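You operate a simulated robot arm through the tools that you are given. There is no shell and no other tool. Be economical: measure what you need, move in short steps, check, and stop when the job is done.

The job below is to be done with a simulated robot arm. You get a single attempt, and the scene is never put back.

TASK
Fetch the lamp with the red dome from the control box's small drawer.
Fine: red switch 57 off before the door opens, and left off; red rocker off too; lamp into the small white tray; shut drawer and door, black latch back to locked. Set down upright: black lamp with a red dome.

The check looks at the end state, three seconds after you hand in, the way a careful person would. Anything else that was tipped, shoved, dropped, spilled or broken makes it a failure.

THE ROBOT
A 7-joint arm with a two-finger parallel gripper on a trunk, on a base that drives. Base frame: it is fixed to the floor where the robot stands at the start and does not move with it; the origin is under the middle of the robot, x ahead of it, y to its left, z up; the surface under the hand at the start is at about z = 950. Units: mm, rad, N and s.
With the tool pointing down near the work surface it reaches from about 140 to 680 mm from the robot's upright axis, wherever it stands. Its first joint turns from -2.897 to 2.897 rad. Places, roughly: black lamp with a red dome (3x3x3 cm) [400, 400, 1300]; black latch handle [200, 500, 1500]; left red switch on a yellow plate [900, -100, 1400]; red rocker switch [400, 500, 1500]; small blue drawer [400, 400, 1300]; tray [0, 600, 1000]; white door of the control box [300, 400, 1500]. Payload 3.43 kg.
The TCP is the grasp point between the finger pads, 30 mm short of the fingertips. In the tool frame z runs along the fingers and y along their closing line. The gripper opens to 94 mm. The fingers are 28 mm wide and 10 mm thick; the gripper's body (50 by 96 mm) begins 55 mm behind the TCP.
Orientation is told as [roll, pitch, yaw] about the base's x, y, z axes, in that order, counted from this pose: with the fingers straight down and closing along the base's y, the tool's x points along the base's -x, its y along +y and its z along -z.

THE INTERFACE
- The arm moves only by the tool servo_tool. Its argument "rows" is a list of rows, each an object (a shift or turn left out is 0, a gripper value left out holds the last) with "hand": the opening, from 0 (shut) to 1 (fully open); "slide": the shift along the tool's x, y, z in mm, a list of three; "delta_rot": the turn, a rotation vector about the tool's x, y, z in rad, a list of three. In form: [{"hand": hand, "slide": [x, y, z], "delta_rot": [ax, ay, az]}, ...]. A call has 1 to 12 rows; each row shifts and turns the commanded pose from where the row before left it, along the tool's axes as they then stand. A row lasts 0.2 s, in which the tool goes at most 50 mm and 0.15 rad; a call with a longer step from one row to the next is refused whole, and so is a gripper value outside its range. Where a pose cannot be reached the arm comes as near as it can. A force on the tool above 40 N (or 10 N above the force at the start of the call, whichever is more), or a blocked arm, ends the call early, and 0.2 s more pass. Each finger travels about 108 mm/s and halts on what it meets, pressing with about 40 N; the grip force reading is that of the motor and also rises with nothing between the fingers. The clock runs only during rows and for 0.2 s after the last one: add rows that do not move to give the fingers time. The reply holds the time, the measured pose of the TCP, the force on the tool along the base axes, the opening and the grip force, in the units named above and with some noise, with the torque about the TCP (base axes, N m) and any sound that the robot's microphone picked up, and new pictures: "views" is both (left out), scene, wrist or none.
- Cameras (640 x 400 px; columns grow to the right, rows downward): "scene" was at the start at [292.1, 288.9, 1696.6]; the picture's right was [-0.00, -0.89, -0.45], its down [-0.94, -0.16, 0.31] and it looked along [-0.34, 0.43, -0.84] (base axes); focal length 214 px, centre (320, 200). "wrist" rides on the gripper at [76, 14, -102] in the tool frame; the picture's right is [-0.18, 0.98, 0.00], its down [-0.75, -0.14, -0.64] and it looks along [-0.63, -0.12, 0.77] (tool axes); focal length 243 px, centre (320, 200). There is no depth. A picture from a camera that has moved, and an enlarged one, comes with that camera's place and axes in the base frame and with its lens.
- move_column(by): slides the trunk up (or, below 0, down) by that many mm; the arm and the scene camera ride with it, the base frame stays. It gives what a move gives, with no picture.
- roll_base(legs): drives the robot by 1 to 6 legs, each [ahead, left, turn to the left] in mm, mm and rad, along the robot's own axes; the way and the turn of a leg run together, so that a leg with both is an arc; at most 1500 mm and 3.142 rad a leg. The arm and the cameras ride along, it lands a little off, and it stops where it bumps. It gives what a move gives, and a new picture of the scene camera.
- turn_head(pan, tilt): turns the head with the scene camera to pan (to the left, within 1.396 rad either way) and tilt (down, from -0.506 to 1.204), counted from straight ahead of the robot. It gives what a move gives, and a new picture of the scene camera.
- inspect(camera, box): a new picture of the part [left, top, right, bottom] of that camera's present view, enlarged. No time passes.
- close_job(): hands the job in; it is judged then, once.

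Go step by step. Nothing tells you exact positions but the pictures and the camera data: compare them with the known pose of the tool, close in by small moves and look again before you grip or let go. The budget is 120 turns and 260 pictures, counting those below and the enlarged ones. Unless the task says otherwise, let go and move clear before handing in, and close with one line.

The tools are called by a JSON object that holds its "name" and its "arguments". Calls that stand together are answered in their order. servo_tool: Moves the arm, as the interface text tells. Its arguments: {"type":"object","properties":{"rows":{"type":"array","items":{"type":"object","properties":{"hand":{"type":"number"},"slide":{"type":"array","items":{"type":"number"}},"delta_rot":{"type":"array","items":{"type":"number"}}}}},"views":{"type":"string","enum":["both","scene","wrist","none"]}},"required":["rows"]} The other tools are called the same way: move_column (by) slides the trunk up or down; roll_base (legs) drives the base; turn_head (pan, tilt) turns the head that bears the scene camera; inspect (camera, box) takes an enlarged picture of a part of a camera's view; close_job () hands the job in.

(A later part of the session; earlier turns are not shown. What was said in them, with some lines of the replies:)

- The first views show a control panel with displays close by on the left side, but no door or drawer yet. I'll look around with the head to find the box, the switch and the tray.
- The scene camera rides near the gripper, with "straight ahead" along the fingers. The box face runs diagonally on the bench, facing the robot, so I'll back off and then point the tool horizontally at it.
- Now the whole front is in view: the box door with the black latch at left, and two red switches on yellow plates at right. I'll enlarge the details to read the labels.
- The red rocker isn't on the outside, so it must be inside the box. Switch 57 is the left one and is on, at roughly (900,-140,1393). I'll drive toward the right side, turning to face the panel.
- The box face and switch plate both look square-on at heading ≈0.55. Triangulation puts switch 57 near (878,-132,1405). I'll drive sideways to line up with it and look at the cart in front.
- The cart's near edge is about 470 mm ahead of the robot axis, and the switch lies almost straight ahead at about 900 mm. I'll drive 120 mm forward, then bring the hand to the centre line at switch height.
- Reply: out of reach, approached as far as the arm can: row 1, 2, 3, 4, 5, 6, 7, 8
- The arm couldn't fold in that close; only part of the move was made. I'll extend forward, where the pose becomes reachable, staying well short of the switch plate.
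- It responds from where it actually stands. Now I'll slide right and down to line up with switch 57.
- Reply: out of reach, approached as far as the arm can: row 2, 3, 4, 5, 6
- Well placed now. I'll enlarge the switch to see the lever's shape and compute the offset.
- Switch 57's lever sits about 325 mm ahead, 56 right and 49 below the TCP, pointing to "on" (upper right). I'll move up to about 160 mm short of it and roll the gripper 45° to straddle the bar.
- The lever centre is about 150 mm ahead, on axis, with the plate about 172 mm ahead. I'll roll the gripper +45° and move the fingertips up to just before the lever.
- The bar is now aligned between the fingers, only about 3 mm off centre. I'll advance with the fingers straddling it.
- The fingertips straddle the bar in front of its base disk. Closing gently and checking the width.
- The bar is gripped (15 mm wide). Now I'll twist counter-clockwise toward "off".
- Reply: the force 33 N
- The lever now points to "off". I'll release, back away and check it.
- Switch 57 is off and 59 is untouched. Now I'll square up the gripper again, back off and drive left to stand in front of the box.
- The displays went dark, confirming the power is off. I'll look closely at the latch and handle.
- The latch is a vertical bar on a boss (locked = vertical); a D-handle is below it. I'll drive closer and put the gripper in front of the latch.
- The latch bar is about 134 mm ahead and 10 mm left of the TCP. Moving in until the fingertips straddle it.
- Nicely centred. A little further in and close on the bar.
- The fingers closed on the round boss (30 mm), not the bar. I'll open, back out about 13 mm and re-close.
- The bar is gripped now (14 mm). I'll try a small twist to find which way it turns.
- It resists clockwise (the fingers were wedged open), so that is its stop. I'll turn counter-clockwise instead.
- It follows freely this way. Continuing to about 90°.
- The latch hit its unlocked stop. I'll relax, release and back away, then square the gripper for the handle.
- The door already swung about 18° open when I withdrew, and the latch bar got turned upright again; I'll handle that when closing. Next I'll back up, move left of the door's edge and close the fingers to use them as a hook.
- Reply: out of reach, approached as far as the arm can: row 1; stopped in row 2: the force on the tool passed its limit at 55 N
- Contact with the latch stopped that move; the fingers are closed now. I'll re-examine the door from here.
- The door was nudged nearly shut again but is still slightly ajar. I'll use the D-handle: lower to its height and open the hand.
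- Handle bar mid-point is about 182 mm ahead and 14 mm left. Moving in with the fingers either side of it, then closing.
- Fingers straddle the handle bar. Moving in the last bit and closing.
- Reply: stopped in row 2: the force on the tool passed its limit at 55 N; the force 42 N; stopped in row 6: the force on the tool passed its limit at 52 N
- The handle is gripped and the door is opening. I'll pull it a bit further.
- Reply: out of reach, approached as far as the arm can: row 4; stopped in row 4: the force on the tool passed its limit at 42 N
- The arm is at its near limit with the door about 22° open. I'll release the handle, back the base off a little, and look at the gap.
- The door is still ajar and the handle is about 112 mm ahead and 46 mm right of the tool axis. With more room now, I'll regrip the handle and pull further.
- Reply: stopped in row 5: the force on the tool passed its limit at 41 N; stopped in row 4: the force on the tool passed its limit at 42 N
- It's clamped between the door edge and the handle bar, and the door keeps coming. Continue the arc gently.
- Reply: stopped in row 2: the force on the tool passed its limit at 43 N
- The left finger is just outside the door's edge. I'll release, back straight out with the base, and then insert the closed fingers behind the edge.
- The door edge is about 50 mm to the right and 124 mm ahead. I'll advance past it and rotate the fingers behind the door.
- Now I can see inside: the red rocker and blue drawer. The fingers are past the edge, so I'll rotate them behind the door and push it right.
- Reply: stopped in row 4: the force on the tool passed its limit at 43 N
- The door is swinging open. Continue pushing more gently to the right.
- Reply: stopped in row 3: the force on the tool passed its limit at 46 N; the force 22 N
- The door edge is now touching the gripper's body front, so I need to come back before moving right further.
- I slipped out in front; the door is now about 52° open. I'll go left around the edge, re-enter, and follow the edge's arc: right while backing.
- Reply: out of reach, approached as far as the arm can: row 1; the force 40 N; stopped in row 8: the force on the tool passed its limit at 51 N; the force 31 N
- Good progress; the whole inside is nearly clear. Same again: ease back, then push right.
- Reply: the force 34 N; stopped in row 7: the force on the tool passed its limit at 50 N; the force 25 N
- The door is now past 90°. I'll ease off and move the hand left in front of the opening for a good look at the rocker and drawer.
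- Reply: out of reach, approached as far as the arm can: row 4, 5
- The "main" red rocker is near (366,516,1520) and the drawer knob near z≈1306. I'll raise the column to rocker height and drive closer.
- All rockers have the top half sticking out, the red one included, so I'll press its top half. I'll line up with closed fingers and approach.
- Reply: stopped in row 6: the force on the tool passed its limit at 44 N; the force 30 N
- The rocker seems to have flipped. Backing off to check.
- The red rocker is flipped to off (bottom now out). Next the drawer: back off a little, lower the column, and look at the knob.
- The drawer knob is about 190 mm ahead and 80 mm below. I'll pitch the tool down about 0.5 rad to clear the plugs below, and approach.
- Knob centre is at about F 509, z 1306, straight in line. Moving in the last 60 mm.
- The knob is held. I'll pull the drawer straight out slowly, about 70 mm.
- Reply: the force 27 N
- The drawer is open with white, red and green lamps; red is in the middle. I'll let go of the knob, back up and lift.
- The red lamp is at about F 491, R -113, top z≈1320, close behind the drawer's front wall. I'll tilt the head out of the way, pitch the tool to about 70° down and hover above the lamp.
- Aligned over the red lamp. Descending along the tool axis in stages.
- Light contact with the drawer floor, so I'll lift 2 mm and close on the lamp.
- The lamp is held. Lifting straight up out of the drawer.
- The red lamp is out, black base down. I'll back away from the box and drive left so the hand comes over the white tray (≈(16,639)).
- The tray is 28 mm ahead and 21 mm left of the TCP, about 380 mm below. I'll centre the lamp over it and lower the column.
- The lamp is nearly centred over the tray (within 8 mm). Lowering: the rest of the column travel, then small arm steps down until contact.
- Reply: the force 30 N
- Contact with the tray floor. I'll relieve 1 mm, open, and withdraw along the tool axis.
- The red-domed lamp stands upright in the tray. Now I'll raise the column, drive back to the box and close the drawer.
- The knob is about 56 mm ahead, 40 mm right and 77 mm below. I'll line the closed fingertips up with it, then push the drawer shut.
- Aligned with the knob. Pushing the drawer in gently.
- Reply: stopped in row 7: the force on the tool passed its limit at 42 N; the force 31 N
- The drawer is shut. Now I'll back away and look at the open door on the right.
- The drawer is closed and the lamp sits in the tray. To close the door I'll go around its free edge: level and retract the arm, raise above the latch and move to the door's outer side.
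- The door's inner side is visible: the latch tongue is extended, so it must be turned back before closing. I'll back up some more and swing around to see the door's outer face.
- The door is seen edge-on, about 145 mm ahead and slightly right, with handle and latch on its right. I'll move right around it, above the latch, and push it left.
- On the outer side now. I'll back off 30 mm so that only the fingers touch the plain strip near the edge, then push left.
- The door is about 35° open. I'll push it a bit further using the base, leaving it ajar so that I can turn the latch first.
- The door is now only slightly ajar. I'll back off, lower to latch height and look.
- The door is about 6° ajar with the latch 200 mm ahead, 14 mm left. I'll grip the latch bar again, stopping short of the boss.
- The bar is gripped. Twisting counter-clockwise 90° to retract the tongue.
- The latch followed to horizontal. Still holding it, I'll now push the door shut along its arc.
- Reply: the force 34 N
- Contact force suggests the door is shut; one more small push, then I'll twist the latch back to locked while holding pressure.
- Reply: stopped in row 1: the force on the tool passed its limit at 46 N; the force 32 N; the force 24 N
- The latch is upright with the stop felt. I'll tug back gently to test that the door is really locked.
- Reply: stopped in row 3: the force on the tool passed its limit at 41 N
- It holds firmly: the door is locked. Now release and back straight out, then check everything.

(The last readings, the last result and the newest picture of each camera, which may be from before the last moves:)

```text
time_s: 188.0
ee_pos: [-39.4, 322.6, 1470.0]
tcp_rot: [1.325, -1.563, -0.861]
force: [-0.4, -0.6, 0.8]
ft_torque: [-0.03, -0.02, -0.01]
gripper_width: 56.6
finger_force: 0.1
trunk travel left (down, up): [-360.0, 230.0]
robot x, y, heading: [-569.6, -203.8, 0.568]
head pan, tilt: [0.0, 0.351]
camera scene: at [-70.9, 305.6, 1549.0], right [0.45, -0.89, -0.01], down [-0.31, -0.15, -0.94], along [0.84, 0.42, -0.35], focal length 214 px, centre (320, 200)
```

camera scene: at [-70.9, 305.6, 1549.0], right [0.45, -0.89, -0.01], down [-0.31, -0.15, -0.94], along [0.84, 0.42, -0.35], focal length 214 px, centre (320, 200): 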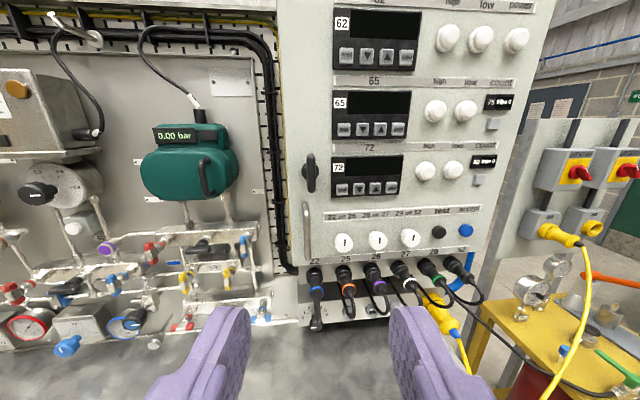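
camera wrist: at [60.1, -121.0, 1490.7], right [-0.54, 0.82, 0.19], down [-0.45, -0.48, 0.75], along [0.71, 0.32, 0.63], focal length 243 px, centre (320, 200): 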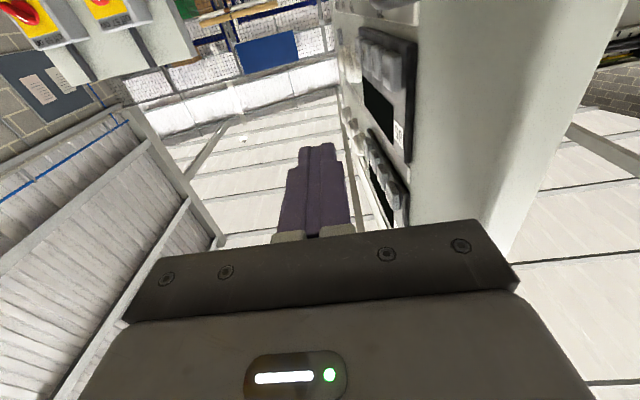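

{"name": "inspect", "arguments": {"camera": "scene", "box": [280, 140, 350, 210]}}

{"name": "turn_head", "arguments": {"pan": 0.3, "tilt": 0.85}}

{"name": "turn_head", "arguments": {"pan": -0.6, "tilt": 0.2}}

```text
5.71 times, centred on (315, 175) of scene
camera zoom: at [-70.9, 305.6, 1549.0], right [0.45, -0.89, -0.01], down [-0.31, -0.15, -0.94], along [0.84, 0.42, -0.35], focal length 1226 px, centre (349, 343)
```

zoom: 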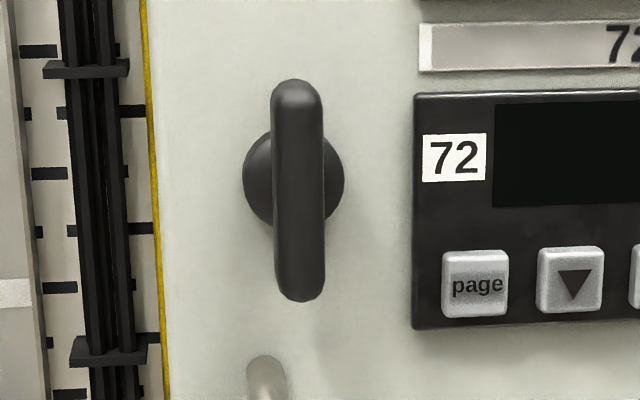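

```text
time_s: 188.9
ee_pos: [-38.3, 321.6, 1469.9]
tcp_rot: [1.307, -1.564, -0.839]
force: [0.3, -0.7, 0.1]
ft_torque: [0.03, -0.03, -0.03]
gripper_width: 56.4
finger_force: 0.1
trunk travel left (down, up): [-360.0, 230.0]
robot x, y, heading: [-571.6, -204.3, 0.57]
head pan, tilt: [0.3, 0.85]
camera scene: at [-97.7, 318.3, 1505.5], right [0.69, -0.72, -0.01], down [-0.54, -0.52, -0.66], along [0.47, 0.46, -0.75], focal length 214 px, centre (320, 200)
```

scene: 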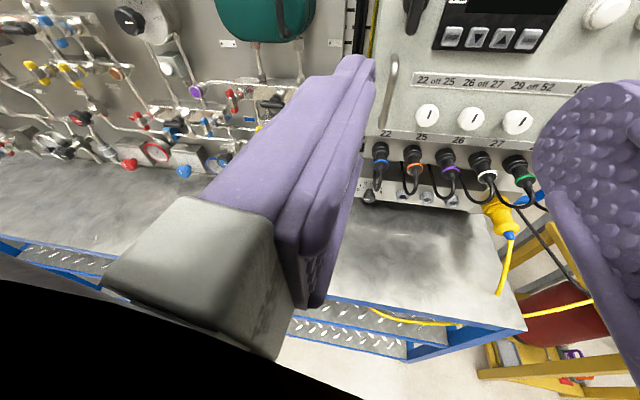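

```text
time_s: 190.1
ee_pos: [-37.9, 322.2, 1470.2]
tcp_rot: [1.305, -1.563, -0.84]
force: [0.3, -0.2, 0.2]
ft_torque: [0.04, 0.01, -0.05]
gripper_width: 56.4
finger_force: 0.0
trunk travel left (down, up): [-360.0, 230.0]
robot x, y, heading: [-572.7, -206.4, 0.567]
head pan, tilt: [-0.6, 0.201]
camera scene: at [-61.5, 251.4, 1562.6], right [-0.13, -0.99, 0.0], down [-0.2, 0.03, -0.98], along [0.97, -0.13, -0.2], focal length 214 px, centre (320, 200)
```

scene: 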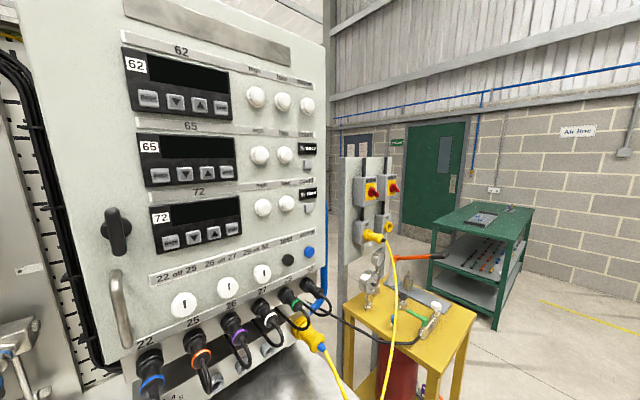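

Everything checks out in the last views: door flush and locked with the latch upright, displays dark, 57 off. Since the lamp was last seen in the tray, nothing has gone near it. The hand is clear, so I'm handing in.

{"name": "close_job", "arguments": {}}

```text
The job is handed in.
```

The red-domed lamp is upright in the small white tray. Switch 57 and the red rocker are off, the drawer and door are shut, and the black latch is locked; the door held when I tugged it.
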